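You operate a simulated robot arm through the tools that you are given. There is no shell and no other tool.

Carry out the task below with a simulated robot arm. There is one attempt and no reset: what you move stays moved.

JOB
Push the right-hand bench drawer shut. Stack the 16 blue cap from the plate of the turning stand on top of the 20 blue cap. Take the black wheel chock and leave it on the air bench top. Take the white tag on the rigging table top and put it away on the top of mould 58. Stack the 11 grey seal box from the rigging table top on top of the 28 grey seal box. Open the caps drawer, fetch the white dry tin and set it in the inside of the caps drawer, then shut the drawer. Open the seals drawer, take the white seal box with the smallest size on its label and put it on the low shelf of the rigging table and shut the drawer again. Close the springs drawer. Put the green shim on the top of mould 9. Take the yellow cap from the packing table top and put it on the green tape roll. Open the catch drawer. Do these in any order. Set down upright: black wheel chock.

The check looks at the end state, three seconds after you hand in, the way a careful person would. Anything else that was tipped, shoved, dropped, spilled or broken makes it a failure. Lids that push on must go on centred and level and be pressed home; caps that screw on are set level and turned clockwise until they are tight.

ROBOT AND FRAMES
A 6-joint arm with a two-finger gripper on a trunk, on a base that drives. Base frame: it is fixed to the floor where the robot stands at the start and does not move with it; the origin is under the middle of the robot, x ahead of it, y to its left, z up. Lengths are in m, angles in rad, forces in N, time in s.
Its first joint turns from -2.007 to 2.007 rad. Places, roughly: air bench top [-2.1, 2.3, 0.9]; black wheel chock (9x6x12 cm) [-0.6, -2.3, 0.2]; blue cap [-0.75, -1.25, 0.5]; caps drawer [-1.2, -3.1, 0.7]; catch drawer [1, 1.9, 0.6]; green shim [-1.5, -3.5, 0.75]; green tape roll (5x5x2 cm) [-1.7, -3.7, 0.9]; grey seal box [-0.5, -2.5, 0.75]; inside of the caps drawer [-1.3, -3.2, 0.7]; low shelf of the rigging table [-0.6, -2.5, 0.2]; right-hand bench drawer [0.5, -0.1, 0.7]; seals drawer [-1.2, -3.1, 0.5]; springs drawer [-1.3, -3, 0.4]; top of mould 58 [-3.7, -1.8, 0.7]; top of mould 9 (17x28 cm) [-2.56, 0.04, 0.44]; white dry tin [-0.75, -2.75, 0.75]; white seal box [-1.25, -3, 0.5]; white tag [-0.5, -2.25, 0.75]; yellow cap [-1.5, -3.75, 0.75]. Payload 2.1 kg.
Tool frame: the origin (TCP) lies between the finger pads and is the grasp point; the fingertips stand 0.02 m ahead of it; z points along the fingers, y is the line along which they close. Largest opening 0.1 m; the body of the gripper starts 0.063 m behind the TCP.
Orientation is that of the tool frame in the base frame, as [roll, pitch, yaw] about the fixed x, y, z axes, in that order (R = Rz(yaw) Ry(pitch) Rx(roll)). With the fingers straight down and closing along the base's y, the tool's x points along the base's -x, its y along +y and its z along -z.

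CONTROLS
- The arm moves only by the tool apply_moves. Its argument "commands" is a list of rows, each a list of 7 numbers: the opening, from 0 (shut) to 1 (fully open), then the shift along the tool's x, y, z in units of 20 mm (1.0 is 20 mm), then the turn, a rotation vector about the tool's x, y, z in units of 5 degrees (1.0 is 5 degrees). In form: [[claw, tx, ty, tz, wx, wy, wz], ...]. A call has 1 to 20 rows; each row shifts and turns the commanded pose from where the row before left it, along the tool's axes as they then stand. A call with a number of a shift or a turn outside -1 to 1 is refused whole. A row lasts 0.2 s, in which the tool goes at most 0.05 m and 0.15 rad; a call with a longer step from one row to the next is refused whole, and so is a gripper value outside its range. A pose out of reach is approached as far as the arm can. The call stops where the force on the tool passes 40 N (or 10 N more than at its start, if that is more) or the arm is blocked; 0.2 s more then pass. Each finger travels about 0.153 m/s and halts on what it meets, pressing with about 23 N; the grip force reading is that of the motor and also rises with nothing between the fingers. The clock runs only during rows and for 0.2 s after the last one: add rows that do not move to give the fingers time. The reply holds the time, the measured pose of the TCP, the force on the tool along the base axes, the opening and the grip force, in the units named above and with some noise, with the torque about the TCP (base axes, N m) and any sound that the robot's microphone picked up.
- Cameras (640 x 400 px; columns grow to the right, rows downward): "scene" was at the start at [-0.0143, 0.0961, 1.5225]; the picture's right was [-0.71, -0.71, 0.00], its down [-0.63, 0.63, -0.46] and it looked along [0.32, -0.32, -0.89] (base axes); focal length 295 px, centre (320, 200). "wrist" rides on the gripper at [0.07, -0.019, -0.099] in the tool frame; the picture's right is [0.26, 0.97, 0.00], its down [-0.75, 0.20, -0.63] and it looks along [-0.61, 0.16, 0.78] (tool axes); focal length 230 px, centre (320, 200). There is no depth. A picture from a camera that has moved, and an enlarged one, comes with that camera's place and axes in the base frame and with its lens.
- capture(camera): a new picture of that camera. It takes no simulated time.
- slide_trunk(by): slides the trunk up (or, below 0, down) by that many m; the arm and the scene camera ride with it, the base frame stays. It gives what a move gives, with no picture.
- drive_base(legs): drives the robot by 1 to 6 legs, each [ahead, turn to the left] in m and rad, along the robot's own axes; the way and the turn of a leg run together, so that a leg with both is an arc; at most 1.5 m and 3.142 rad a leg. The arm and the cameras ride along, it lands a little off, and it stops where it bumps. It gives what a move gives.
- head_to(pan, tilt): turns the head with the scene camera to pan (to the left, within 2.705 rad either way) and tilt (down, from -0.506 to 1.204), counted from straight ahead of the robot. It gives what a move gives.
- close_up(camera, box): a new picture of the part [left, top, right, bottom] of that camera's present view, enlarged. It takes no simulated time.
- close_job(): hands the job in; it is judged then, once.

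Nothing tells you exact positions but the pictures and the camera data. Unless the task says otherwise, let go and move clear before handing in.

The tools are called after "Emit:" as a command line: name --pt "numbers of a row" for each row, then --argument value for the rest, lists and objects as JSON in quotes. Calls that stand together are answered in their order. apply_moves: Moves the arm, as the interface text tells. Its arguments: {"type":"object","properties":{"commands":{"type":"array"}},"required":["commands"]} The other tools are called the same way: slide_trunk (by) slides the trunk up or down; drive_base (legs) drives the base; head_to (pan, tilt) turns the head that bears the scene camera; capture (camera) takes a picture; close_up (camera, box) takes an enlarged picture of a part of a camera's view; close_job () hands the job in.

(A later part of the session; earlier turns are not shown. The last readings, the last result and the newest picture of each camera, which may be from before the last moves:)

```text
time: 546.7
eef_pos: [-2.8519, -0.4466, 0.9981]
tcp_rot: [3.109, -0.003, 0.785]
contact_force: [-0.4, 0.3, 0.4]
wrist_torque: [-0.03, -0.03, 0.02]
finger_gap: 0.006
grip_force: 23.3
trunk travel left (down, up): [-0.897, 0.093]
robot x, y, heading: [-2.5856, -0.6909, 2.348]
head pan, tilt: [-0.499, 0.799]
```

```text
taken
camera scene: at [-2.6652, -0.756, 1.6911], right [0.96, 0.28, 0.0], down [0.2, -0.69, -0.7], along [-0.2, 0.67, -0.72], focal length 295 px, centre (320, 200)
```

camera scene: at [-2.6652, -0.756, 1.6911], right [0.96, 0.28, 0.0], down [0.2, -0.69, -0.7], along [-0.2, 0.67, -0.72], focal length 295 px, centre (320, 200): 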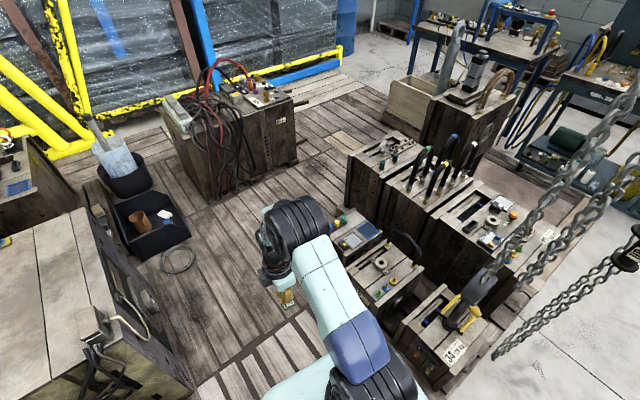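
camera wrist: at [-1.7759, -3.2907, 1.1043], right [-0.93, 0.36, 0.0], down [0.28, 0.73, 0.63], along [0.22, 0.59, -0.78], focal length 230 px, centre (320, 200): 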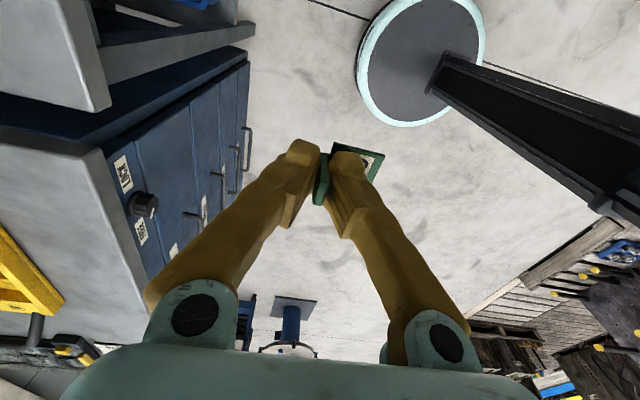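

The deck is drivable. I'll go a bit further down the lane and turn to face mould 9.

Emit:
drive_base --legs '[[0.33, 0], [0, -1.4]]'

Emit:
head_to --pan 0.0 --tilt 0.95

Emit:
capture --camera "scene"

Emit:
capture --camera "wrist"

```text
time: 552.4
eef_pos: [-2.6067, -0.1676, 0.9982]
tcp_rot: [3.107, -0.004, -0.647]
contact_force: [0.1, -0.1, -0.4]
wrist_torque: [0.0, 0.02, -0.02]
finger_gap: 0.0059
grip_force: 23.0
trunk travel left (down, up): [-0.897, 0.093]
robot x, y, heading: [-2.8103, -0.4693, 0.925]
head pan, tilt: [-0.499, 0.799]
```

```text
time: 553.3
eef_pos: [-2.606, -0.1684, 0.9983]
tcp_rot: [3.108, -0.004, -0.644]
contact_force: [0.7, -0.2, -0.1]
wrist_torque: [0.0, 0.0, 0.0]
finger_gap: 0.006
grip_force: 22.7
trunk travel left (down, up): [-0.897, 0.093]
robot x, y, heading: [-2.8125, -0.4645, 0.925]
head pan, tilt: [0.0, 0.949]
```

```text
taken
camera scene: at [-2.9155, -0.3702, 1.6796], right [0.8, -0.6, 0.0], down [-0.49, -0.65, -0.58], along [0.35, 0.46, -0.81], focal length 295 px, centre (320, 200)
```

scene: 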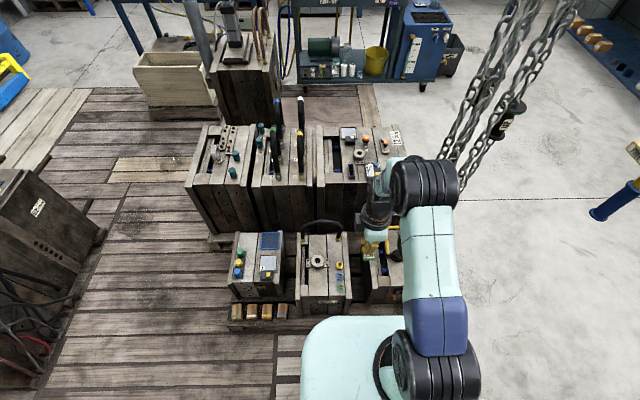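

```text
taken
camera wrist: at [-2.537, -0.1923, 1.0977], right [-0.37, -0.93, 0.03], down [-0.71, 0.31, 0.63], along [-0.6, 0.21, -0.77], focal length 230 px, centre (320, 200)
```

wrist: 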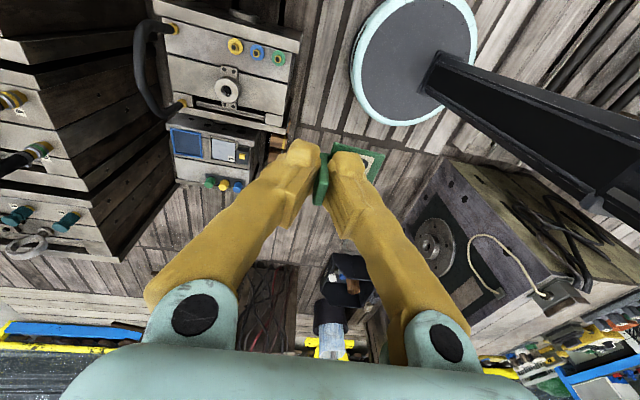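

Now mould 9's top is right in front of me. I'll zoom in to choose a free spot for the shim.

Emit:
close_up --camera "wrist" --box '[140, 0, 320, 135]'

Emit:
close_up --camera "scene" --box '[220, 200, 420, 330]'

```text
2.96 times, centred on (230, 68) of wrist
camera zoom: at [-2.537, -0.1923, 1.0977], right [-0.37, -0.93, 0.03], down [-0.71, 0.31, 0.63], along [-0.6, 0.21, -0.77], focal length 682 px, centre (587, 593)
```

zoom: 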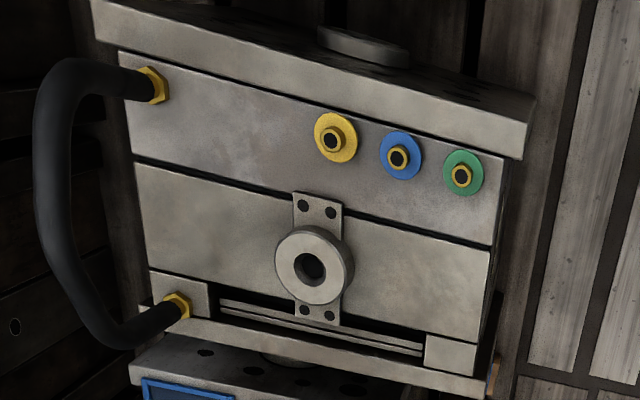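

```text
3.08 times, centred on (320, 265) of scene
camera zoom: at [-2.9155, -0.3702, 1.6796], right [0.8, -0.6, 0.0], down [-0.49, -0.65, -0.58], along [0.35, 0.46, -0.81], focal length 908 px, centre (320, 0)
```

zoom: 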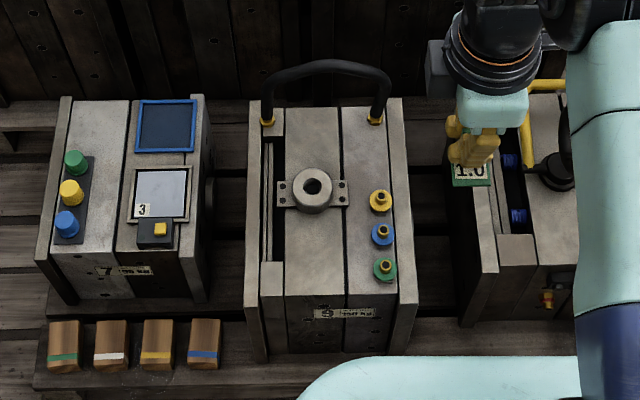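

Mould 9's centre plate has a clear area in front of the ring, about 6 by 11 cm. I'll creep forward, level the tool, and move the shim over that spot.

Emit:
drive_base --legs '[[0.08, 0.02]]'

Emit:
apply_moves --pt "0 0 0 0 0.385 0 -0.27" --pt "0 -0.85 -0.35 0 0 0 0" --pt "0 -0.85 -0.35 0 0 0 0" --pt "0 -0.85 -0.35 0 0 0 0" --pt "0 -0.85 -0.35 0 0 0 0" --pt "0 -0.85 -0.35 0 0 0 0" --pt "0 -0.85 -0.35 0 0 0 0"

Emit:
slide_trunk --by -0.3

Emit:
capture --camera "wrist"

Emit:
capture --camera "scene"

```text
time: 554.4
eef_pos: [-2.5695, -0.1054, 1.0024]
tcp_rot: [3.118, -0.004, -0.623]
contact_force: [0.1, -0.2, 0.2]
wrist_torque: [-0.05, 0.02, 0.0]
finger_gap: 0.0059
grip_force: 23.3
trunk travel left (down, up): [-0.897, 0.093]
robot x, y, heading: [-2.7654, -0.4005, 0.944]
head pan, tilt: [0.0, 0.949]
```

```text
time: 556.0
eef_pos: [-2.6295, -0.0117, 1.0028]
tcp_rot: [-3.134, -0.004, -0.602]
contact_force: [0.6, 1.1, -0.3]
wrist_torque: [-0.04, 0.01, -0.01]
finger_gap: 0.0059
grip_force: 23.3
trunk travel left (down, up): [-0.897, 0.093]
robot x, y, heading: [-2.7622, -0.4008, 0.942]
head pan, tilt: [0.0, 0.949]
```

```text
time: 559.0
eef_pos: [-2.6296, -0.0143, 0.7015]
tcp_rot: [-3.132, -0.003, -0.601]
contact_force: [-0.5, 0.2, 0.5]
wrist_torque: [0.0, 0.03, 0.03]
finger_gap: 0.006
grip_force: 22.8
trunk travel left (down, up): [-0.597, 0.393]
robot x, y, heading: [-2.7684, -0.4043, 0.94]
head pan, tilt: [0.0, 0.949]
```

```text
taken
camera wrist: at [-2.5616, -0.0378, 0.8017], right [-0.33, -0.94, -0.01], down [-0.74, 0.25, 0.63], along [-0.59, 0.21, -0.78], focal length 230 px, centre (320, 200)
```

wrist: 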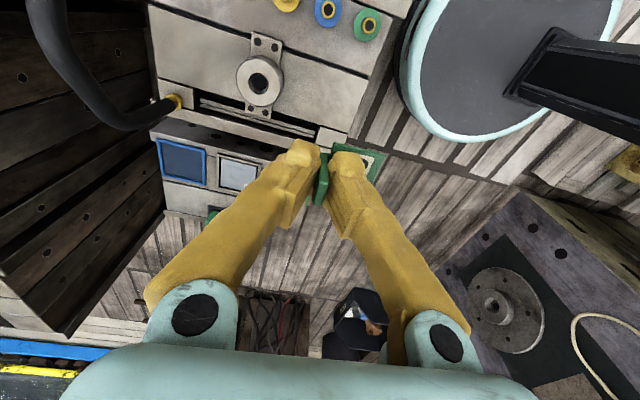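

```text
taken
camera scene: at [-2.8693, -0.3071, 1.3796], right [0.81, -0.59, 0.0], down [-0.48, -0.66, -0.58], along [0.34, 0.47, -0.81], focal length 295 px, centre (320, 200)
```

scene: 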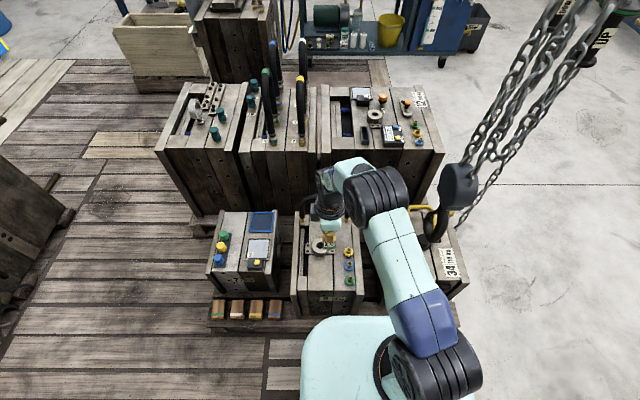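

The shim is right above the clear part of mould 9's centre plate. Lowering in steps.

Emit:
slide_trunk --by -0.19

Emit:
capture --camera "wrist"

Emit:
close_up --camera "scene" --box '[270, 190, 430, 310]'

```text
time: 561.0
eef_pos: [-2.6284, -0.0139, 0.5117]
tcp_rot: [-3.133, -0.004, -0.601]
contact_force: [0.2, 0.0, -1.6]
wrist_torque: [0.01, 0.01, -0.01]
finger_gap: 0.0058
grip_force: 23.6
trunk travel left (down, up): [-0.407, 0.583]
robot x, y, heading: [-2.7639, -0.4017, 0.944]
head pan, tilt: [0.0, 0.949]
```

```text
taken
camera wrist: at [-2.5616, -0.0378, 0.6117], right [-0.33, -0.94, -0.01], down [-0.74, 0.25, 0.63], along [-0.59, 0.21, -0.78], focal length 230 px, centre (320, 200)
```

wrist: 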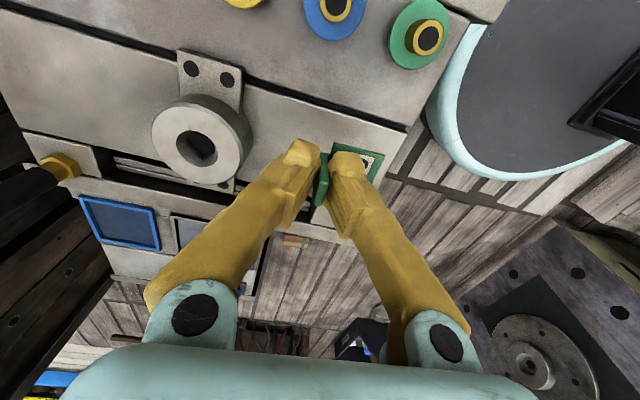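

```text
3.33 times, centred on (350, 250) of scene
camera zoom: at [-2.8693, -0.3071, 1.1896], right [0.81, -0.59, 0.0], down [-0.48, -0.66, -0.58], along [0.34, 0.47, -0.81], focal length 983 px, centre (220, 33)
```

zoom: 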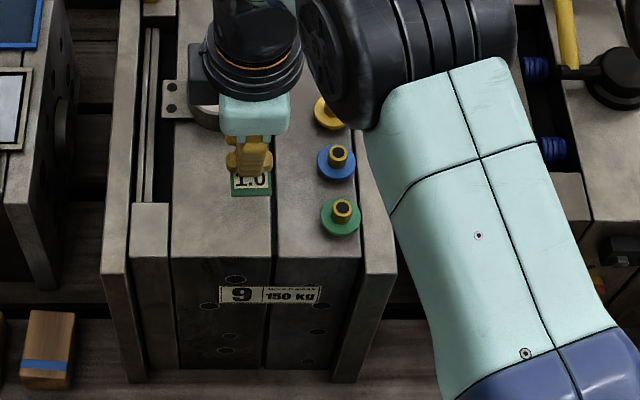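

The shim would overlap the joint line slightly, so I'll shift 14 mm to the left on the plate and continue down to contact.

Emit:
apply_moves --pt "0 -0.7 0 0 -0.15 0 0" --pt "0 0 0 0 0 0 0"

Emit:
slide_trunk --by -0.032

Emit:
close_up --camera "scene" --box '[270, 190, 430, 310]'

Emit:
capture --camera "wrist"

```text
time: 561.6
eef_pos: [-2.6402, -0.0048, 0.5105]
tcp_rot: [3.139, -0.004, -0.602]
contact_force: [-0.4, 0.6, -0.2]
wrist_torque: [0.02, 0.0, 0.02]
finger_gap: 0.0061
grip_force: 23.1
trunk travel left (down, up): [-0.407, 0.583]
robot x, y, heading: [-2.7608, -0.4018, 0.947]
head pan, tilt: [0.0, 0.949]
```

```text
time: 562.4
eef_pos: [-2.6383, -0.0056, 0.4798]
tcp_rot: [3.137, -0.003, -0.6]
contact_force: [0.5, 0.3, -0.2]
wrist_torque: [-0.03, 0.0, 0.01]
finger_gap: 0.0062
grip_force: 23.2
trunk travel left (down, up): [-0.375, 0.615]
robot x, y, heading: [-2.763, -0.3986, 0.943]
head pan, tilt: [0.0, 0.949]
```

```text
3.33 times, centred on (350, 250) of scene
camera zoom: at [-2.8693, -0.3072, 1.1575], right [0.81, -0.59, 0.0], down [-0.48, -0.66, -0.58], along [0.34, 0.47, -0.81], focal length 983 px, centre (220, 33)
```

zoom: 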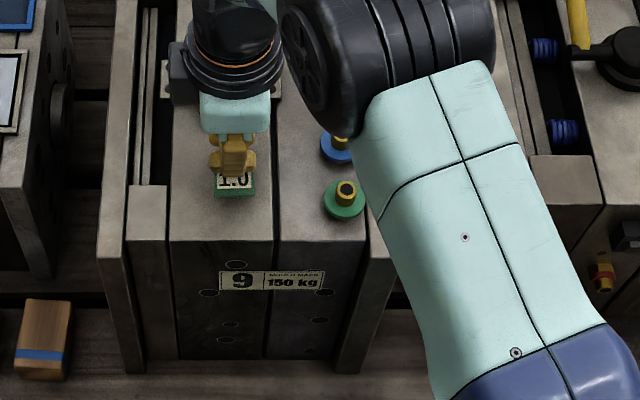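

```text
taken
camera wrist: at [-2.5715, -0.029, 0.5791], right [-0.33, -0.94, 0.0], down [-0.73, 0.26, 0.63], along [-0.59, 0.21, -0.78], focal length 230 px, centre (320, 200)
```

wrist: 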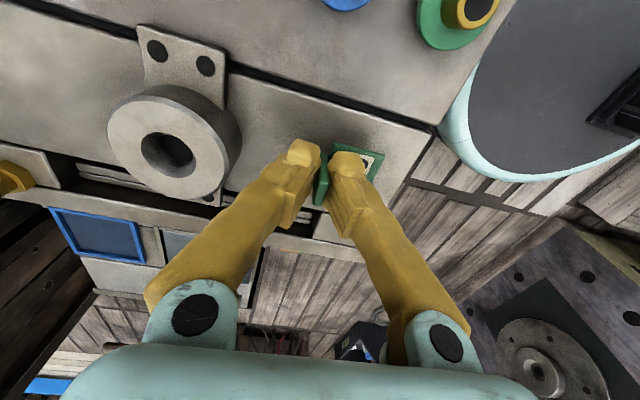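

Nicely placed over the centre plate. Final descent in small steps.

Emit:
slide_trunk --by -0.008

Emit:
slide_trunk --by -0.005

Emit:
slide_trunk --by -0.004

```text
time: 563.0
eef_pos: [-2.6389, -0.0053, 0.4722]
tcp_rot: [3.139, -0.004, -0.599]
contact_force: [0.4, 0.6, -0.3]
wrist_torque: [0.0, 0.0, -0.01]
finger_gap: 0.006
grip_force: 22.3
trunk travel left (down, up): [-0.367, 0.623]
robot x, y, heading: [-2.7642, -0.3997, 0.946]
head pan, tilt: [0.0, 0.949]
```

```text
time: 563.5
eef_pos: [-2.6395, -0.0066, 0.4656]
tcp_rot: [3.136, -0.003, -0.599]
contact_force: [-0.5, 0.2, 0.5]
wrist_torque: [-0.04, -0.03, 0.01]
finger_gap: 0.0057
grip_force: 22.9
trunk travel left (down, up): [-0.362, 0.628]
robot x, y, heading: [-2.7616, -0.3996, 0.944]
head pan, tilt: [0.0, 0.949]
```

```text
time: 564.0
eef_pos: [-2.6404, -0.0063, 0.4646]
tcp_rot: [-3.139, -0.002, -0.6]
contact_force: [1.0, 0.8, 17.4]
wrist_torque: [0.01, -0.02, -0.01]
finger_gap: 0.006
grip_force: 22.6
trunk travel left (down, up): [-0.358, 0.632]
robot x, y, heading: [-2.765, -0.3995, 0.946]
head pan, tilt: [0.0, 0.949]
```

Contact. Relieving, opening gently and rising.

Emit:
slide_trunk --by 0.002

Emit:
apply_moves --pt "0.1 0 0 0 0 0 0" --pt "0.18 0 0 0 0 0 0" --pt "0.25 0 0 0 0 0 0" --pt "0.25 0 0 -0.5 0 0 0" --pt "0.25 0 0 -1 0 0 0" --pt "0.25 0 0 -1 0 0 0"

Emit:
slide_trunk --by 0.25

Emit:
capture --camera "wrist"

Emit:
close_up --camera "scene" --box '[250, 170, 430, 310]'

```text
time: 564.6
eef_pos: [-2.6399, -0.0051, 0.4662]
tcp_rot: [3.138, -0.004, -0.601]
contact_force: [0.7, 2.4, 6.5]
wrist_torque: [0.05, 0.02, -0.02]
finger_gap: 0.0061
grip_force: 23.3
trunk travel left (down, up): [-0.36, 0.63]
robot x, y, heading: [-2.7635, -0.3985, 0.945]
head pan, tilt: [0.0, 0.949]
```

```text
time: 566.0
eef_pos: [-2.6399, -0.0046, 0.5158]
tcp_rot: [3.137, -0.003, -0.6]
contact_force: [-0.5, -0.3, -0.7]
wrist_torque: [0.0, 0.0, 0.01]
finger_gap: 0.025
grip_force: 0.0
trunk travel left (down, up): [-0.36, 0.63]
robot x, y, heading: [-2.7638, -0.4016, 0.947]
head pan, tilt: [0.0, 0.949]
```

```text
time: 568.5
eef_pos: [-2.6395, -0.0065, 0.7652]
tcp_rot: [3.138, -0.003, -0.599]
contact_force: [0.1, -0.6, 0.9]
wrist_torque: [0.01, -0.02, -0.02]
finger_gap: 0.0248
grip_force: 0.1
trunk travel left (down, up): [-0.61, 0.38]
robot x, y, heading: [-2.7652, -0.3995, 0.946]
head pan, tilt: [0.0, 0.949]
```

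```text
taken
camera wrist: at [-2.572, -0.0286, 0.8654], right [-0.33, -0.94, 0.0], down [-0.73, 0.26, 0.63], along [-0.59, 0.21, -0.78], focal length 230 px, centre (320, 200)
```

wrist: 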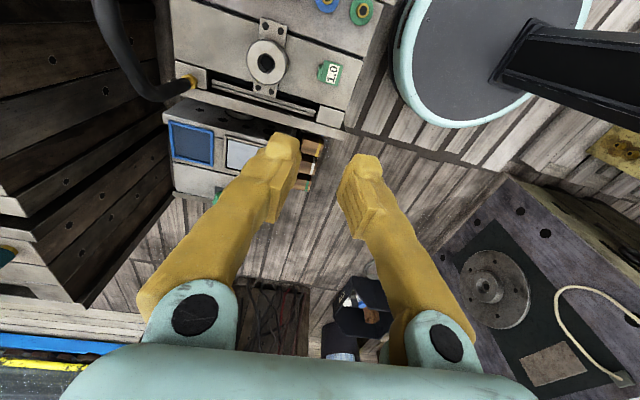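

```text
2.86 times, centred on (340, 240) of scene
camera zoom: at [-2.8694, -0.307, 1.3925], right [0.81, -0.59, 0.0], down [-0.48, -0.66, -0.58], along [0.34, 0.47, -0.81], focal length 843 px, centre (263, 86)
```

zoom: 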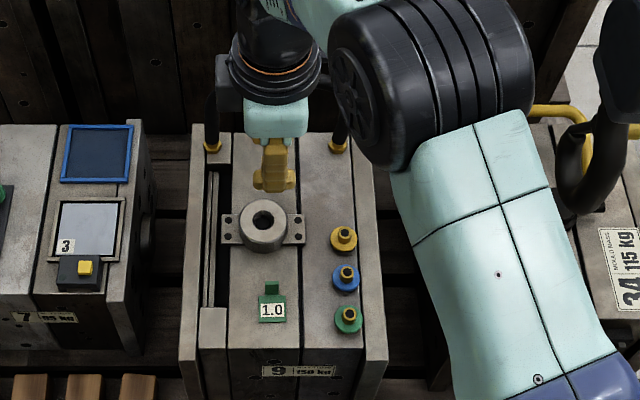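

The shim stands on mould 9. Now I'll retract, back away from the pallet, turn away from the hook side, and reverse out of the lane.

Emit:
apply_moves --pt "0.3 0.8 1 0 0 0 0" --pt "0.3 0.8 1 0 0 0 0" --pt "0.3 0.8 1 0 0 0 0" --pt "0.3 0.8 0 0 0 0 0" --pt "0.3 0.8 0 0 0 0 0" --pt "0.3 0 0 0 0 0 0"

Emit:
slide_trunk --by 0.25

Emit:
drive_base --legs '[[-0.15, 0], [0, 1.57], [-0.5, 0]]'

Emit:
drive_base --legs '[[-0.6, 0]]'

Emit:
head_to --pan 0.6 --tilt 0.6

Emit:
capture --camera "scene"

```text
time: 570.0
eef_pos: [-2.6086, -0.101, 0.7686]
tcp_rot: [3.138, -0.004, -0.601]
contact_force: [-0.7, 0.2, 0.0]
wrist_torque: [-0.03, 0.01, 0.01]
finger_gap: 0.03
grip_force: 0.0
trunk travel left (down, up): [-0.61, 0.38]
robot x, y, heading: [-2.7618, -0.3994, 0.945]
head pan, tilt: [0.0, 0.949]
```

```text
time: 572.5
eef_pos: [-2.6088, -0.1021, 1.0193]
tcp_rot: [3.137, -0.002, -0.601]
contact_force: [-0.3, 0.0, -0.1]
wrist_torque: [0.0, -0.02, -0.01]
finger_gap: 0.0302
grip_force: 0.1
trunk travel left (down, up): [-0.86, 0.13]
robot x, y, heading: [-2.7659, -0.3998, 0.943]
head pan, tilt: [0.0, 0.949]
```

```text
time: 580.3
eef_pos: [-2.7482, -0.6574, 1.0185]
tcp_rot: [3.138, -0.003, 0.967]
contact_force: [-0.8, 0.3, 0.1]
wrist_torque: [0.02, -0.03, 0.0]
finger_gap: 0.03
grip_force: 0.1
trunk travel left (down, up): [-0.86, 0.13]
robot x, y, heading: [-2.4525, -0.8126, 2.512]
head pan, tilt: [0.0, 0.949]
```

```text
time: 583.7
eef_pos: [-2.2598, -1.0139, 1.0189]
tcp_rot: [3.14, -0.003, 0.97]
contact_force: [0.7, -0.5, 0.3]
wrist_torque: [0.01, 0.0, 0.01]
finger_gap: 0.03
grip_force: 0.1
trunk travel left (down, up): [-0.86, 0.13]
robot x, y, heading: [-1.9594, -1.1664, 2.515]
head pan, tilt: [0.0, 0.949]
```

```text
time: 584.7
eef_pos: [-2.2601, -1.0124, 1.0191]
tcp_rot: [3.137, -0.003, 0.971]
contact_force: [0.6, 0.3, 1.3]
wrist_torque: [-0.02, 0.02, 0.02]
finger_gap: 0.03
grip_force: 0.0
trunk travel left (down, up): [-0.86, 0.13]
robot x, y, heading: [-1.9636, -1.1717, 2.513]
head pan, tilt: [0.6, 0.6]
```

```text
taken
camera scene: at [-2.0822, -1.3144, 1.6709], right [0.03, 1.0, 0.0], down [0.57, -0.02, -0.82], along [-0.82, 0.02, -0.57], focal length 295 px, centre (320, 200)
```

scene: 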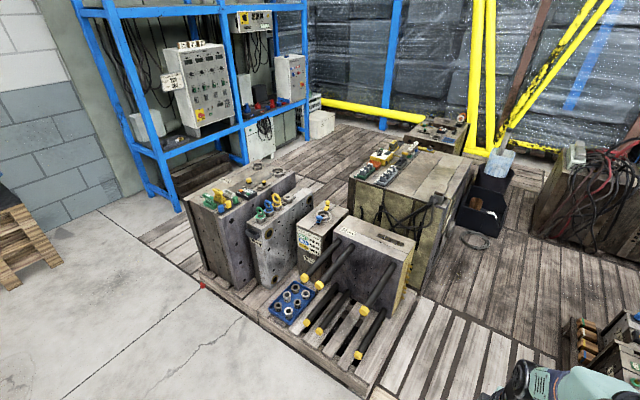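

I'm back on the concrete. Mould 58 should be the leftmost big block near (236,182); zooming in.

Emit:
close_up --camera "scene" --box '[170, 140, 350, 270]'

```text
3.08 times, centred on (260, 205) of scene
camera zoom: at [-2.0822, -1.3144, 1.6709], right [0.03, 1.0, 0.0], down [0.57, -0.02, -0.82], along [-0.82, 0.02, -0.57], focal length 908 px, centre (505, 185)
```

zoom: 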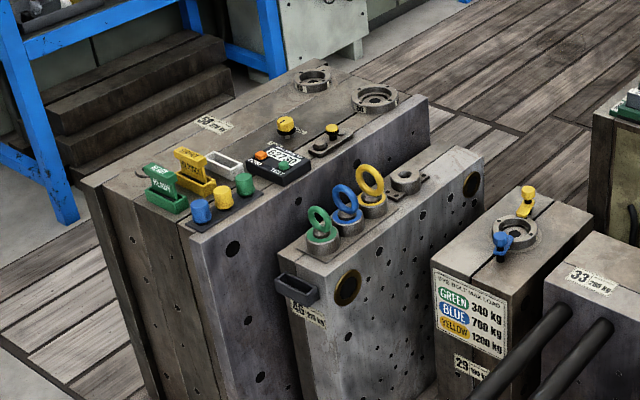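

Mould 58's top has a row of coloured holders at its front and a clear strip along its left side, reachable from the concrete. First I'll return to the rigging table (wrist restored) to stack box 11 on box 28.

Emit:
apply_moves --pt "0.6 0 0 0 0 0 1" --pt "0.6 0 0 0 0 0 1" --pt "0.6 0 0 0 0 0 1" --pt "0.6 0 0 0 0 0 1" --pt "0.6 0 0 0 0 0 1" --pt "0.6 0 0 0 0 0 1" --pt "0.6 0 0 0 0 0 1" --pt "0.6 0 0 0 0 0 1" --pt "0.6 0 0 0 0 0 1" --pt "0.6 0 0 0 0 0 1" --pt "0.6 0 0 0 0 0 1" --pt "0.6 0 0 0 0 0 1" --pt "0.6 0 0 0 0 0 1" --pt "0.6 0 0 0 0 0 1" --pt "0.6 0 0 0 0 0 1" --pt "0.6 0 0 0 0 0 1" --pt "0.6 0 0 0 0 0 1" --pt "0.6 0 0 0 0 0 1"

Emit:
drive_base --legs '[[0, 1.57], [0.33, 0], [0, 1.57], [1.0, 0]]'

Emit:
head_to --pan 0.0 --tilt 0.8

Emit:
capture --camera "scene"

```text
time: 588.5
eef_pos: [-2.2593, -1.0138, 1.0191]
tcp_rot: [-3.139, -0.004, -0.602]
contact_force: [0.4, 0.8, -0.2]
wrist_torque: [0.02, 0.01, 0.0]
finger_gap: 0.06
grip_force: 0.1
trunk travel left (down, up): [-0.86, 0.13]
robot x, y, heading: [-1.9575, -1.1685, 2.511]
head pan, tilt: [0.6, 0.6]
```

```text
time: 603.1
eef_pos: [-1.0369, -2.1881, 1.0175]
tcp_rot: [-3.138, -0.002, 2.553]
contact_force: [0.2, 0.3, 0.5]
wrist_torque: [0.03, -0.02, 0.01]
finger_gap: 0.0599
grip_force: 0.1
trunk travel left (down, up): [-0.86, 0.13]
robot x, y, heading: [-1.3342, -2.0334, -0.617]
head pan, tilt: [0.6, 0.6]
```

```text
time: 604.1
eef_pos: [-1.0357, -2.188, 1.018]
tcp_rot: [-3.139, -0.003, 2.55]
contact_force: [-0.2, 0.0, -1.0]
wrist_torque: [0.0, 0.01, 0.03]
finger_gap: 0.06
grip_force: 0.1
trunk travel left (down, up): [-0.86, 0.13]
robot x, y, heading: [-1.3349, -2.034, -0.616]
head pan, tilt: [0.0, 0.799]
```

```text
taken
camera scene: at [-1.2379, -1.9318, 1.6541], right [-0.58, -0.82, 0.0], down [-0.59, 0.41, -0.7], along [0.57, -0.4, -0.72], focal length 295 px, centre (320, 200)
```

scene: 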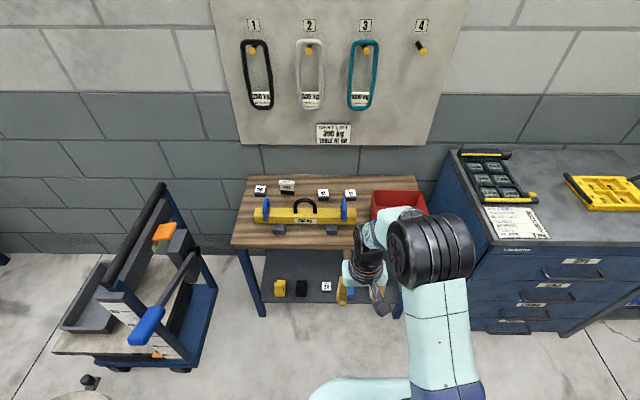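

I'm facing the table at box 11's side. I'll tilt 12°, extend the arm, and then creep up to the table at a height that clears the beam brackets and the hanging slings.

Emit:
apply_moves --pt "0.7 0 -0.6 0.8 0 -0.8 0" --pt "0.7 0 -0.6 0.8 0 -0.8 0" --pt "0.7 0 -0.6 0.8 0 -0.8 0" --pt "0.7 -0.95 0 0.2 0 0 0" --pt "0.7 -0.95 0 0.2 0 0 0" --pt "0.7 -0.95 0 0.2 0 0 0" --pt "0.7 -0.95 0 0.2 0 0 0" --pt "0.7 -0.95 0 0.2 0 0 0" --pt "0.7 -0.95 0 0.2 0 0 0" --pt "0.7 -0.95 0 0.2 0 0 0" --pt "0.7 -0.95 0 0.2 0 0 0" --pt "0.7 -0.95 0 0.2 0 0 0"

Emit:
drive_base --legs '[[0.3, 0]]'

Emit:
capture --camera "wrist"

Emit:
capture --camera "scene"

```text
time: 606.8
eef_pos: [-0.9088, -2.316, 0.9682]
tcp_rot: [-3.139, 0.203, 2.552]
contact_force: [1.1, -0.1, 0.3]
wrist_torque: [0.0, 0.04, -0.01]
finger_gap: 0.0698
grip_force: 0.1
trunk travel left (down, up): [-0.86, 0.13]
robot x, y, heading: [-1.3357, -2.0359, -0.622]
head pan, tilt: [0.0, 0.799]
```

```text
time: 608.8
eef_pos: [-0.6643, -2.4866, 0.9696]
tcp_rot: [-3.139, 0.206, 2.553]
contact_force: [0.3, 0.1, 0.1]
wrist_torque: [-0.01, -0.01, -0.01]
finger_gap: 0.07
grip_force: 0.0
trunk travel left (down, up): [-0.86, 0.13]
robot x, y, heading: [-1.0927, -2.2063, -0.617]
head pan, tilt: [0.0, 0.799]
```

```text
taken
camera wrist: at [-0.7486, -2.4527, 1.0526], right [0.33, 0.94, -0.06], down [0.62, -0.17, 0.77], along [0.72, -0.29, -0.64], focal length 230 px, centre (320, 200)
```

wrist: 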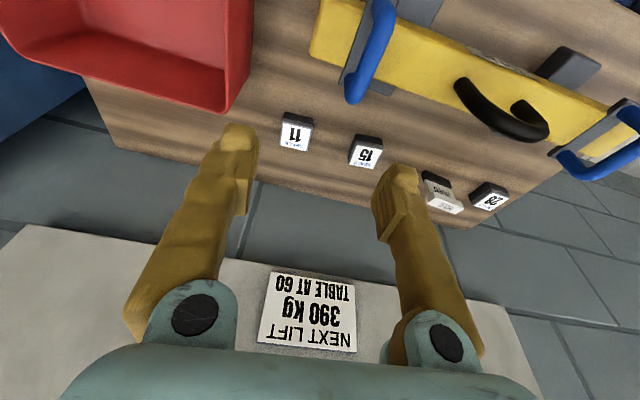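

```text
taken
camera scene: at [-0.9952, -2.1038, 1.6541], right [-0.58, -0.82, 0.0], down [-0.58, 0.41, -0.7], along [0.57, -0.4, -0.72], focal length 295 px, centre (320, 200)
```

scene: 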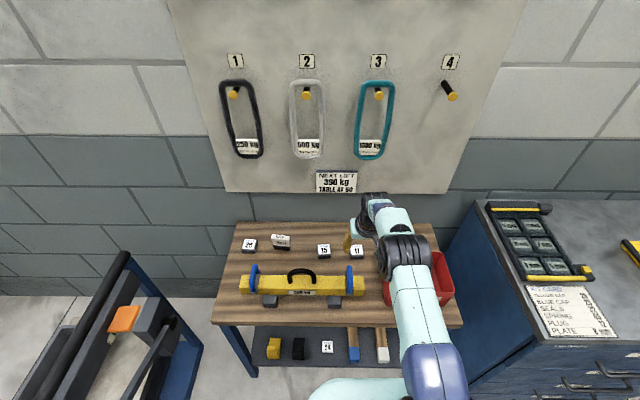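

Box 11 is at about e1 1.02, e2 -2.425. I'll drive 11 cm closer and lower over it.

Emit:
drive_base --legs '[[0.118, 0]]'

Emit:
slide_trunk --by -0.1

Emit:
capture --camera "wrist"

Emit:
capture --camera "scene"

```text
time: 610.0
eef_pos: [-0.5734, -2.5515, 0.9726]
tcp_rot: [-3.139, 0.215, 2.553]
contact_force: [0.3, -0.1, 0.6]
wrist_torque: [-0.03, -0.05, 0.01]
finger_gap: 0.07
grip_force: 0.0
trunk travel left (down, up): [-0.86, 0.13]
robot x, y, heading: [-0.9958, -2.275, -0.617]
head pan, tilt: [0.0, 0.799]
```

```text
time: 611.4
eef_pos: [-0.5675, -2.5555, 0.869]
tcp_rot: [-3.138, 0.206, 2.553]
contact_force: [-0.2, 0.4, 0.7]
wrist_torque: [0.02, 0.01, -0.01]
finger_gap: 0.0697
grip_force: 0.0
trunk travel left (down, up): [-0.76, 0.23]
robot x, y, heading: [-0.9968, -2.2787, -0.617]
head pan, tilt: [0.0, 0.799]
```

```text
taken
camera wrist: at [-0.653, -2.521, 0.9525], right [0.33, 0.94, -0.06], down [0.62, -0.17, 0.77], along [0.72, -0.29, -0.64], focal length 230 px, centre (320, 200)
```

wrist: 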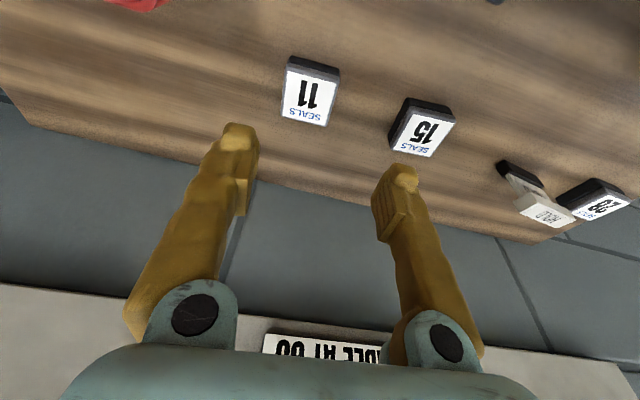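

```text
taken
camera scene: at [-0.8981, -2.1725, 1.5541], right [-0.58, -0.82, 0.0], down [-0.59, 0.41, -0.7], along [0.57, -0.4, -0.72], focal length 295 px, centre (320, 200)
```

scene: 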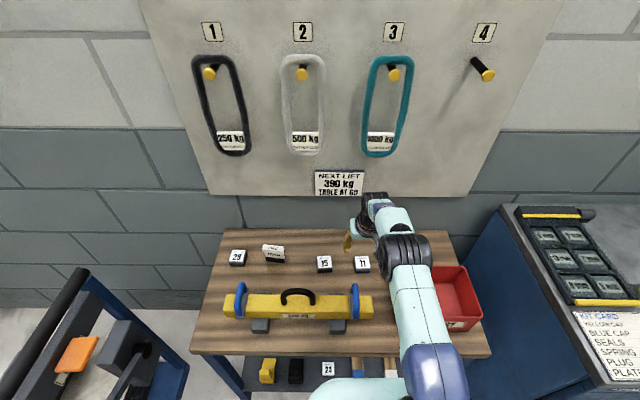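

Emit:
apply_moves --pt "0.7 -0.75 -0.7 0.16 0 0 0" --pt "0.7 0 0 0 0 0 0"

Emit:
slide_trunk --by -0.05

Emit:
close_up --camera "wrist" --box '[210, 50, 450, 200]'

```text
time: 612.0
eef_pos: [-0.5632, -2.5748, 0.8693]
tcp_rot: [-3.137, 0.205, 2.553]
contact_force: [-0.1, -0.1, -0.1]
wrist_torque: [0.01, 0.0, -0.01]
finger_gap: 0.0703
grip_force: 0.0
trunk travel left (down, up): [-0.76, 0.23]
robot x, y, heading: [-1.0, -2.2749, -0.61]
head pan, tilt: [0.0, 0.799]
```

```text
time: 612.9
eef_pos: [-0.5639, -2.5748, 0.82]
tcp_rot: [-3.139, 0.206, 2.551]
contact_force: [-0.3, -0.1, -0.5]
wrist_torque: [0.02, 0.0, 0.01]
finger_gap: 0.0699
grip_force: 0.1
trunk travel left (down, up): [-0.71, 0.28]
robot x, y, heading: [-0.9968, -2.2729, -0.615]
head pan, tilt: [0.0, 0.799]
```

```text
2.67 times, centred on (330, 125) of wrist
camera zoom: at [-0.6482, -2.5407, 0.9028], right [0.33, 0.94, -0.06], down [0.62, -0.17, 0.77], along [0.72, -0.29, -0.64], focal length 614 px, centre (293, 400)
```

zoom: 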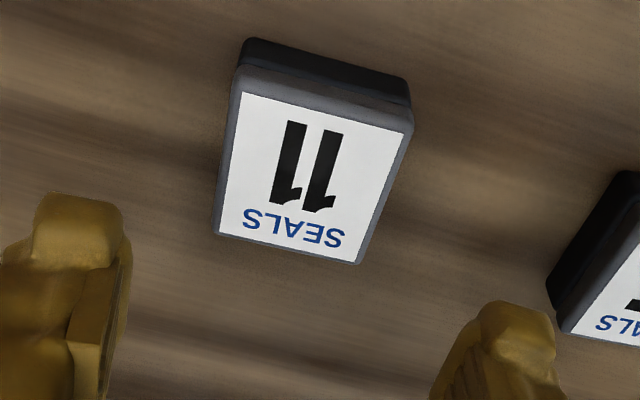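

Emit:
slide_trunk --by -0.045

Emit:
capture --camera "wrist"

Emit:
close_up --camera "scene" --box '[280, 180, 440, 340]'

```text
time: 613.8
eef_pos: [-0.5637, -2.5733, 0.774]
tcp_rot: [-3.137, 0.205, 2.552]
contact_force: [0.6, -0.1, 0.5]
wrist_torque: [0.02, 0.01, -0.01]
finger_gap: 0.0699
grip_force: 0.1
trunk travel left (down, up): [-0.665, 0.325]
robot x, y, heading: [-0.9985, -2.2753, -0.617]
head pan, tilt: [0.0, 0.799]
```

```text
taken
camera wrist: at [-0.6482, -2.5407, 0.8578], right [0.33, 0.94, -0.06], down [0.62, -0.17, 0.77], along [0.72, -0.29, -0.64], focal length 230 px, centre (320, 200)
```

wrist: 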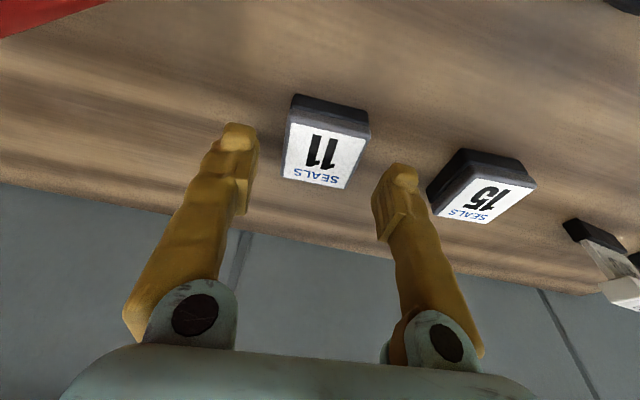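

```text
2.50 times, centred on (360, 260) of scene
camera zoom: at [-0.8985, -2.1723, 1.459], right [-0.58, -0.82, 0.0], down [-0.59, 0.41, -0.7], along [0.57, -0.4, -0.72], focal length 737 px, centre (220, 50)
```

zoom: 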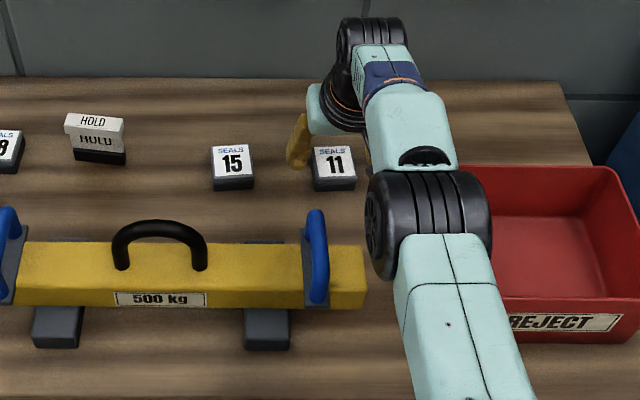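

Emit:
slide_trunk --by -0.026

Emit:
apply_moves --pt "0.55 0 0 0 0 0 0" --pt "0.4 0 0 0 0 0 0" --pt "0.35 0 0 0 0 0 0" --pt "0.35 0 0 0 0 0 0"

Emit:
capture --camera "wrist"

```text
time: 614.5
eef_pos: [-0.5642, -2.5744, 0.7484]
tcp_rot: [-3.139, 0.207, 2.553]
contact_force: [0.3, 0.6, 0.1]
wrist_torque: [-0.02, 0.03, -0.01]
finger_gap: 0.07
grip_force: 0.2
trunk travel left (down, up): [-0.639, 0.351]
robot x, y, heading: [-0.9956, -2.2754, -0.623]
head pan, tilt: [0.0, 0.799]
```

```text
time: 615.5
eef_pos: [-0.5642, -2.5748, 0.7481]
tcp_rot: [-3.14, 0.205, 2.554]
contact_force: [-0.1, -0.3, -0.9]
wrist_torque: [0.01, 0.0, -0.02]
finger_gap: 0.0467
grip_force: 22.6
trunk travel left (down, up): [-0.639, 0.351]
robot x, y, heading: [-0.9926, -2.2771, -0.617]
head pan, tilt: [0.0, 0.799]
```

```text
taken
camera wrist: at [-0.6481, -2.5407, 0.8318], right [0.33, 0.94, -0.06], down [0.62, -0.17, 0.77], along [0.72, -0.29, -0.64], focal length 230 px, centre (320, 200)
```

wrist: 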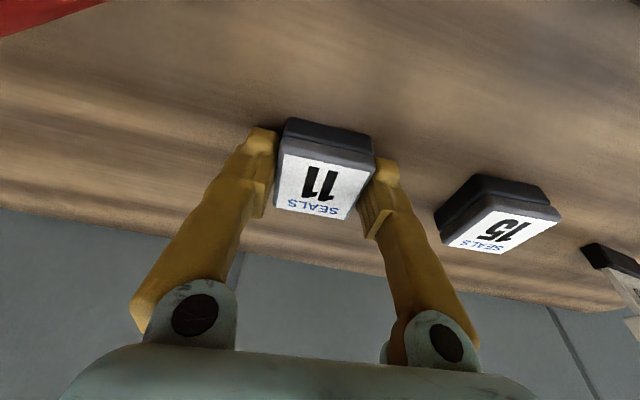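

Box 11 is gripped. I'll lift it, back well away, shift left 0.33 m, and come back in front of box 28.

Emit:
slide_trunk --by 0.2

Emit:
drive_base --legs '[[-0.5, 0], [0, 1.571], [0.33, 0], [0, -1.571], [0.35, 0]]'

Emit:
capture --camera "wrist"

Emit:
capture --camera "scene"

```text
time: 617.6
eef_pos: [-0.5635, -2.5749, 0.9484]
tcp_rot: [-3.139, 0.205, 2.555]
contact_force: [0.2, 0.1, -0.7]
wrist_torque: [-0.02, 0.01, 0.01]
finger_gap: 0.0465
grip_force: 23.3
trunk travel left (down, up): [-0.839, 0.151]
robot x, y, heading: [-0.9967, -2.2763, -0.616]
head pan, tilt: [0.0, 0.799]
```

```text
time: 631.9
eef_pos: [-0.4886, -2.228, 0.9487]
tcp_rot: [-3.137, 0.204, 2.551]
contact_force: [0.5, 0.6, 0.2]
wrist_torque: [-0.01, 0.01, 0.02]
finger_gap: 0.0469
grip_force: 23.0
trunk travel left (down, up): [-0.839, 0.151]
robot x, y, heading: [-0.9212, -1.9287, -0.614]
head pan, tilt: [0.0, 0.799]
```

```text
taken
camera wrist: at [-0.5727, -2.1932, 1.0321], right [0.33, 0.94, -0.06], down [0.62, -0.17, 0.77], along [0.72, -0.29, -0.64], focal length 230 px, centre (320, 200)
```

wrist: 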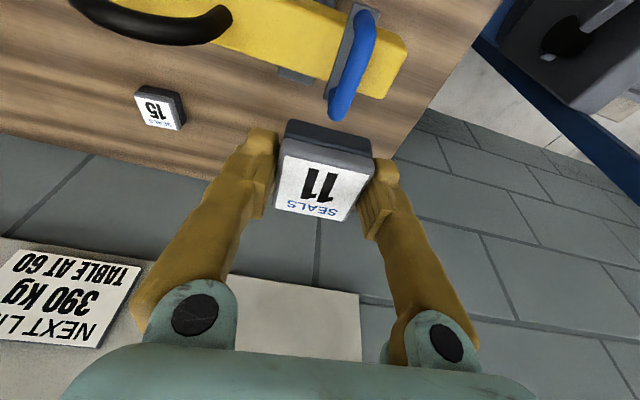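

```text
taken
camera scene: at [-0.8228, -1.8242, 1.6331], right [-0.58, -0.82, 0.0], down [-0.58, 0.41, -0.7], along [0.57, -0.4, -0.72], focal length 295 px, centre (320, 200)
```

scene: 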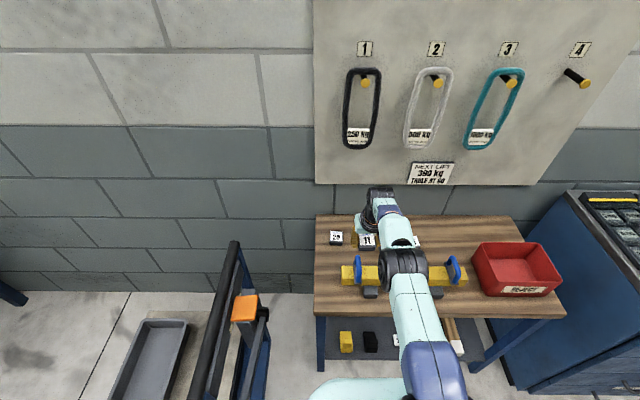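

Box 28 is at about e1 1.052, e2 -2.022. I'll drive closer and shift left over it.

Emit:
drive_base --legs '[[0.15, 0]]'

Emit:
apply_moves --pt "0.35 0 0.8 0 0 0 0" --pt "0.35 0 0.8 0 0 0 0" --pt "0.35 0 0.8 0 0 0 0" --pt "0.35 0 0.8 0 0 0 0" --pt "0.35 0 0.5 0 0 0 0" --pt "0.35 0 0 0 0 0 0"

Emit:
capture --camera "wrist"

Emit:
close_up --camera "scene" --box '[300, 160, 460, 300]'

```text
time: 633.2
eef_pos: [-0.3689, -2.3127, 0.9493]
tcp_rot: [-3.138, 0.209, 2.55]
contact_force: [-0.4, -0.1, -0.9]
wrist_torque: [0.0, -0.02, -0.01]
finger_gap: 0.0467
grip_force: 22.9
trunk travel left (down, up): [-0.839, 0.151]
robot x, y, heading: [-0.8035, -2.0145, -0.621]
head pan, tilt: [0.0, 0.799]
```

```text
time: 634.6
eef_pos: [-0.3305, -2.251, 0.9484]
tcp_rot: [-3.139, 0.206, 2.55]
contact_force: [0.6, 0.3, -1.2]
wrist_torque: [0.01, -0.02, -0.02]
finger_gap: 0.0468
grip_force: 23.2
out of reach, approached as far as the arm can: row 4
trunk travel left (down, up): [-0.839, 0.151]
robot x, y, heading: [-0.8005, -2.0191, -0.618]
head pan, tilt: [0.0, 0.799]
```

```text
taken
camera wrist: at [-0.4143, -2.2163, 1.0318], right [0.33, 0.94, -0.06], down [0.62, -0.17, 0.77], along [0.72, -0.29, -0.64], focal length 230 px, centre (320, 200)
```

wrist: 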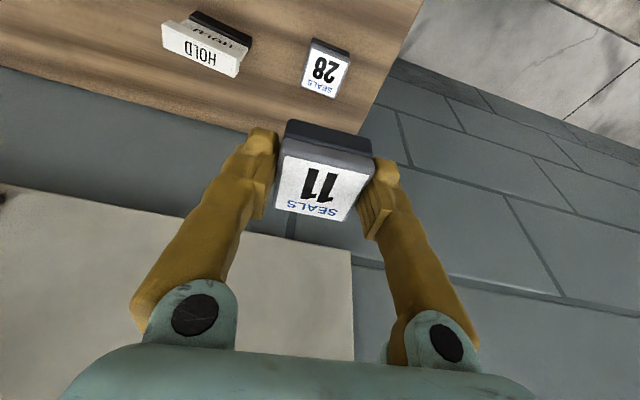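

```text
2.86 times, centred on (380, 230) of scene
camera zoom: at [-0.7008, -1.9112, 1.6331], right [-0.58, -0.81, 0.0], down [-0.58, 0.42, -0.7], along [0.57, -0.4, -0.72], focal length 843 px, centre (149, 114)
```

zoom: 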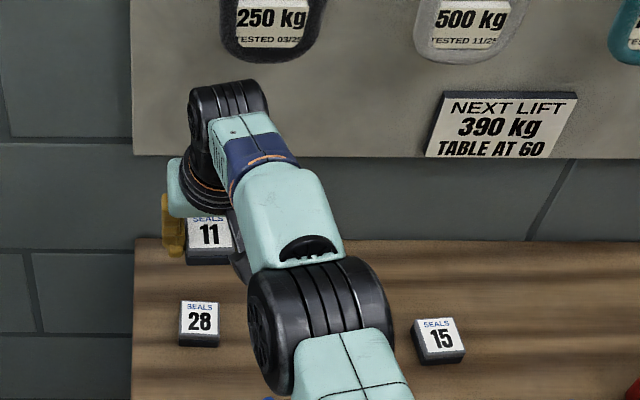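

Emit:
close_up --camera "wrist" --box '[230, 30, 420, 230]'

```text
2.00 times, centred on (325, 130) of wrist
camera zoom: at [-0.4143, -2.2163, 1.0318], right [0.33, 0.94, -0.06], down [0.62, -0.17, 0.77], along [0.72, -0.29, -0.64], focal length 460 px, centre (310, 340)
```

zoom: 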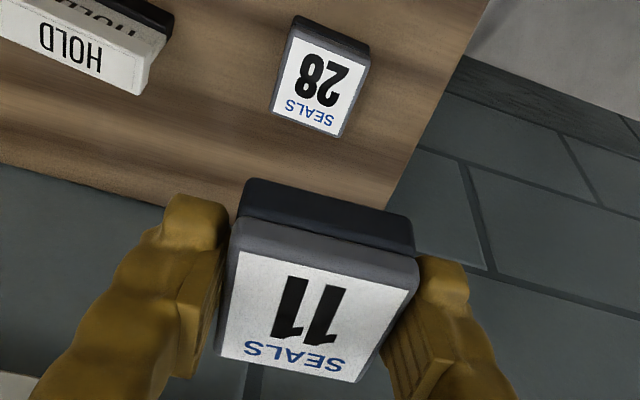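

Box 28 is about 2 cm further forward than box 11 in hand and laterally aligned to 1 mm. I'll creep the base forward 2 cm and lower part way.

Emit:
drive_base --legs '[[0.02, 0]]'

Emit:
slide_trunk --by -0.12

Emit:
close_up --camera "wrist" --box '[230, 30, 420, 230]'

Emit:
close_up --camera "scene" --box '[300, 200, 428, 300]'

```text
time: 635.4
eef_pos: [-0.3169, -2.2592, 0.949]
tcp_rot: [-3.138, 0.211, 2.552]
contact_force: [-0.8, 0.9, -0.3]
wrist_torque: [-0.07, -0.03, 0.0]
finger_gap: 0.0464
grip_force: 22.7
trunk travel left (down, up): [-0.839, 0.151]
robot x, y, heading: [-0.7829, -2.0241, -0.623]
head pan, tilt: [0.0, 0.799]
```

```text
time: 636.9
eef_pos: [-0.315, -2.2621, 0.829]
tcp_rot: [-3.138, 0.206, 2.553]
contact_force: [0.5, 0.0, -1.3]
wrist_torque: [0.0, 0.0, 0.04]
finger_gap: 0.0466
grip_force: 23.1
trunk travel left (down, up): [-0.719, 0.271]
robot x, y, heading: [-0.7833, -2.0263, -0.612]
head pan, tilt: [0.0, 0.799]
```

```text
2.00 times, centred on (325, 130) of wrist
camera zoom: at [-0.3986, -2.2273, 0.9119], right [0.33, 0.94, -0.06], down [0.62, -0.17, 0.77], along [0.72, -0.29, -0.64], focal length 460 px, centre (310, 340)
```

zoom: 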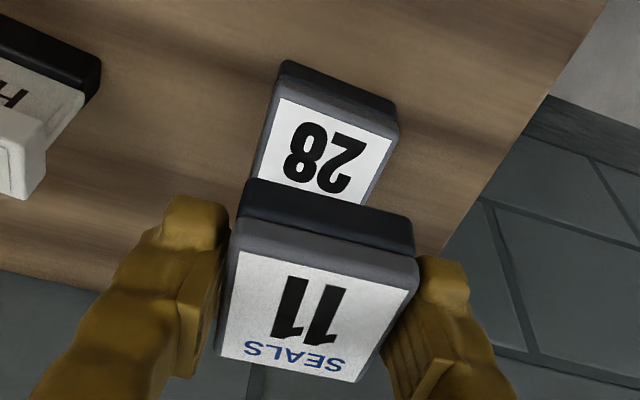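

```text
4.00 times, centred on (364, 250) of scene
camera zoom: at [-0.6853, -1.922, 1.5131], right [-0.58, -0.82, 0.0], down [-0.58, 0.42, -0.7], along [0.57, -0.4, -0.72], focal length 1180 px, centre (144, 0)
```

zoom: 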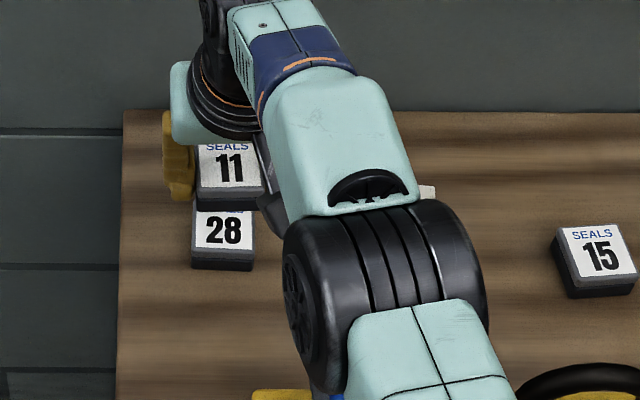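

Measured: box 11 needs about 2 mm back, 2 mm left, and a 3° turn to match box 28. Applying and lowering to just above contact.

Emit:
apply_moves --pt "0.35 0.1 0.1 0 0 0 0.6" --pt "0.35 0 0 0 0 0 0"

Emit:
slide_trunk --by -0.04

Emit:
close_up --camera "wrist" --box '[230, 50, 420, 250]'

Emit:
close_up --camera "scene" --box '[310, 230, 410, 300]'

```text
time: 637.5
eef_pos: [-0.3162, -2.2585, 0.8282]
tcp_rot: [3.133, 0.206, 2.497]
contact_force: [0.0, 0.3, -0.8]
wrist_torque: [0.05, 0.01, 0.0]
finger_gap: 0.0464
grip_force: 22.9
trunk travel left (down, up): [-0.719, 0.271]
robot x, y, heading: [-0.7833, -2.0264, -0.618]
head pan, tilt: [0.0, 0.799]
```

```text
time: 638.4
eef_pos: [-0.3152, -2.259, 0.7891]
tcp_rot: [3.133, 0.207, 2.498]
contact_force: [0.1, -0.1, -0.4]
wrist_torque: [-0.01, 0.03, 0.0]
finger_gap: 0.0466
grip_force: 22.3
trunk travel left (down, up): [-0.679, 0.311]
robot x, y, heading: [-0.7861, -2.028, -0.617]
head pan, tilt: [0.0, 0.799]
```

```text
2.00 times, centred on (325, 150) of wrist
camera zoom: at [-0.3985, -2.2213, 0.8711], right [0.38, 0.93, -0.05], down [0.6, -0.21, 0.77], along [0.7, -0.32, -0.63], focal length 460 px, centre (310, 300)
```

zoom: 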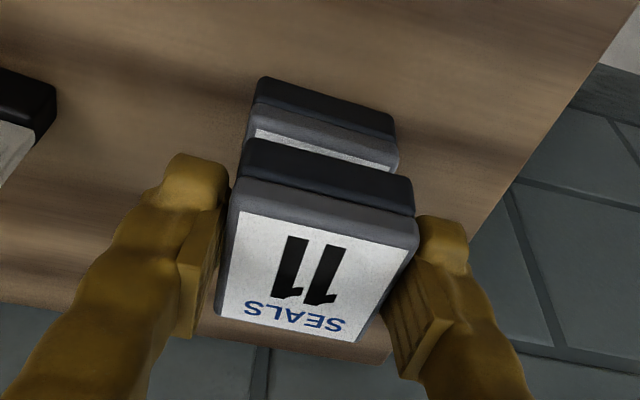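

```text
5.71 times, centred on (360, 265) of scene
camera zoom: at [-0.6853, -1.9221, 1.473], right [-0.58, -0.82, 0.0], down [-0.58, 0.42, -0.7], along [0.57, -0.4, -0.72], focal length 1685 px, centre (91, -171)
```

zoom: 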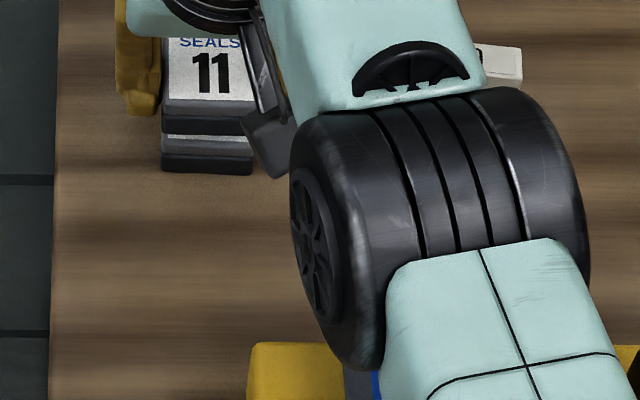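

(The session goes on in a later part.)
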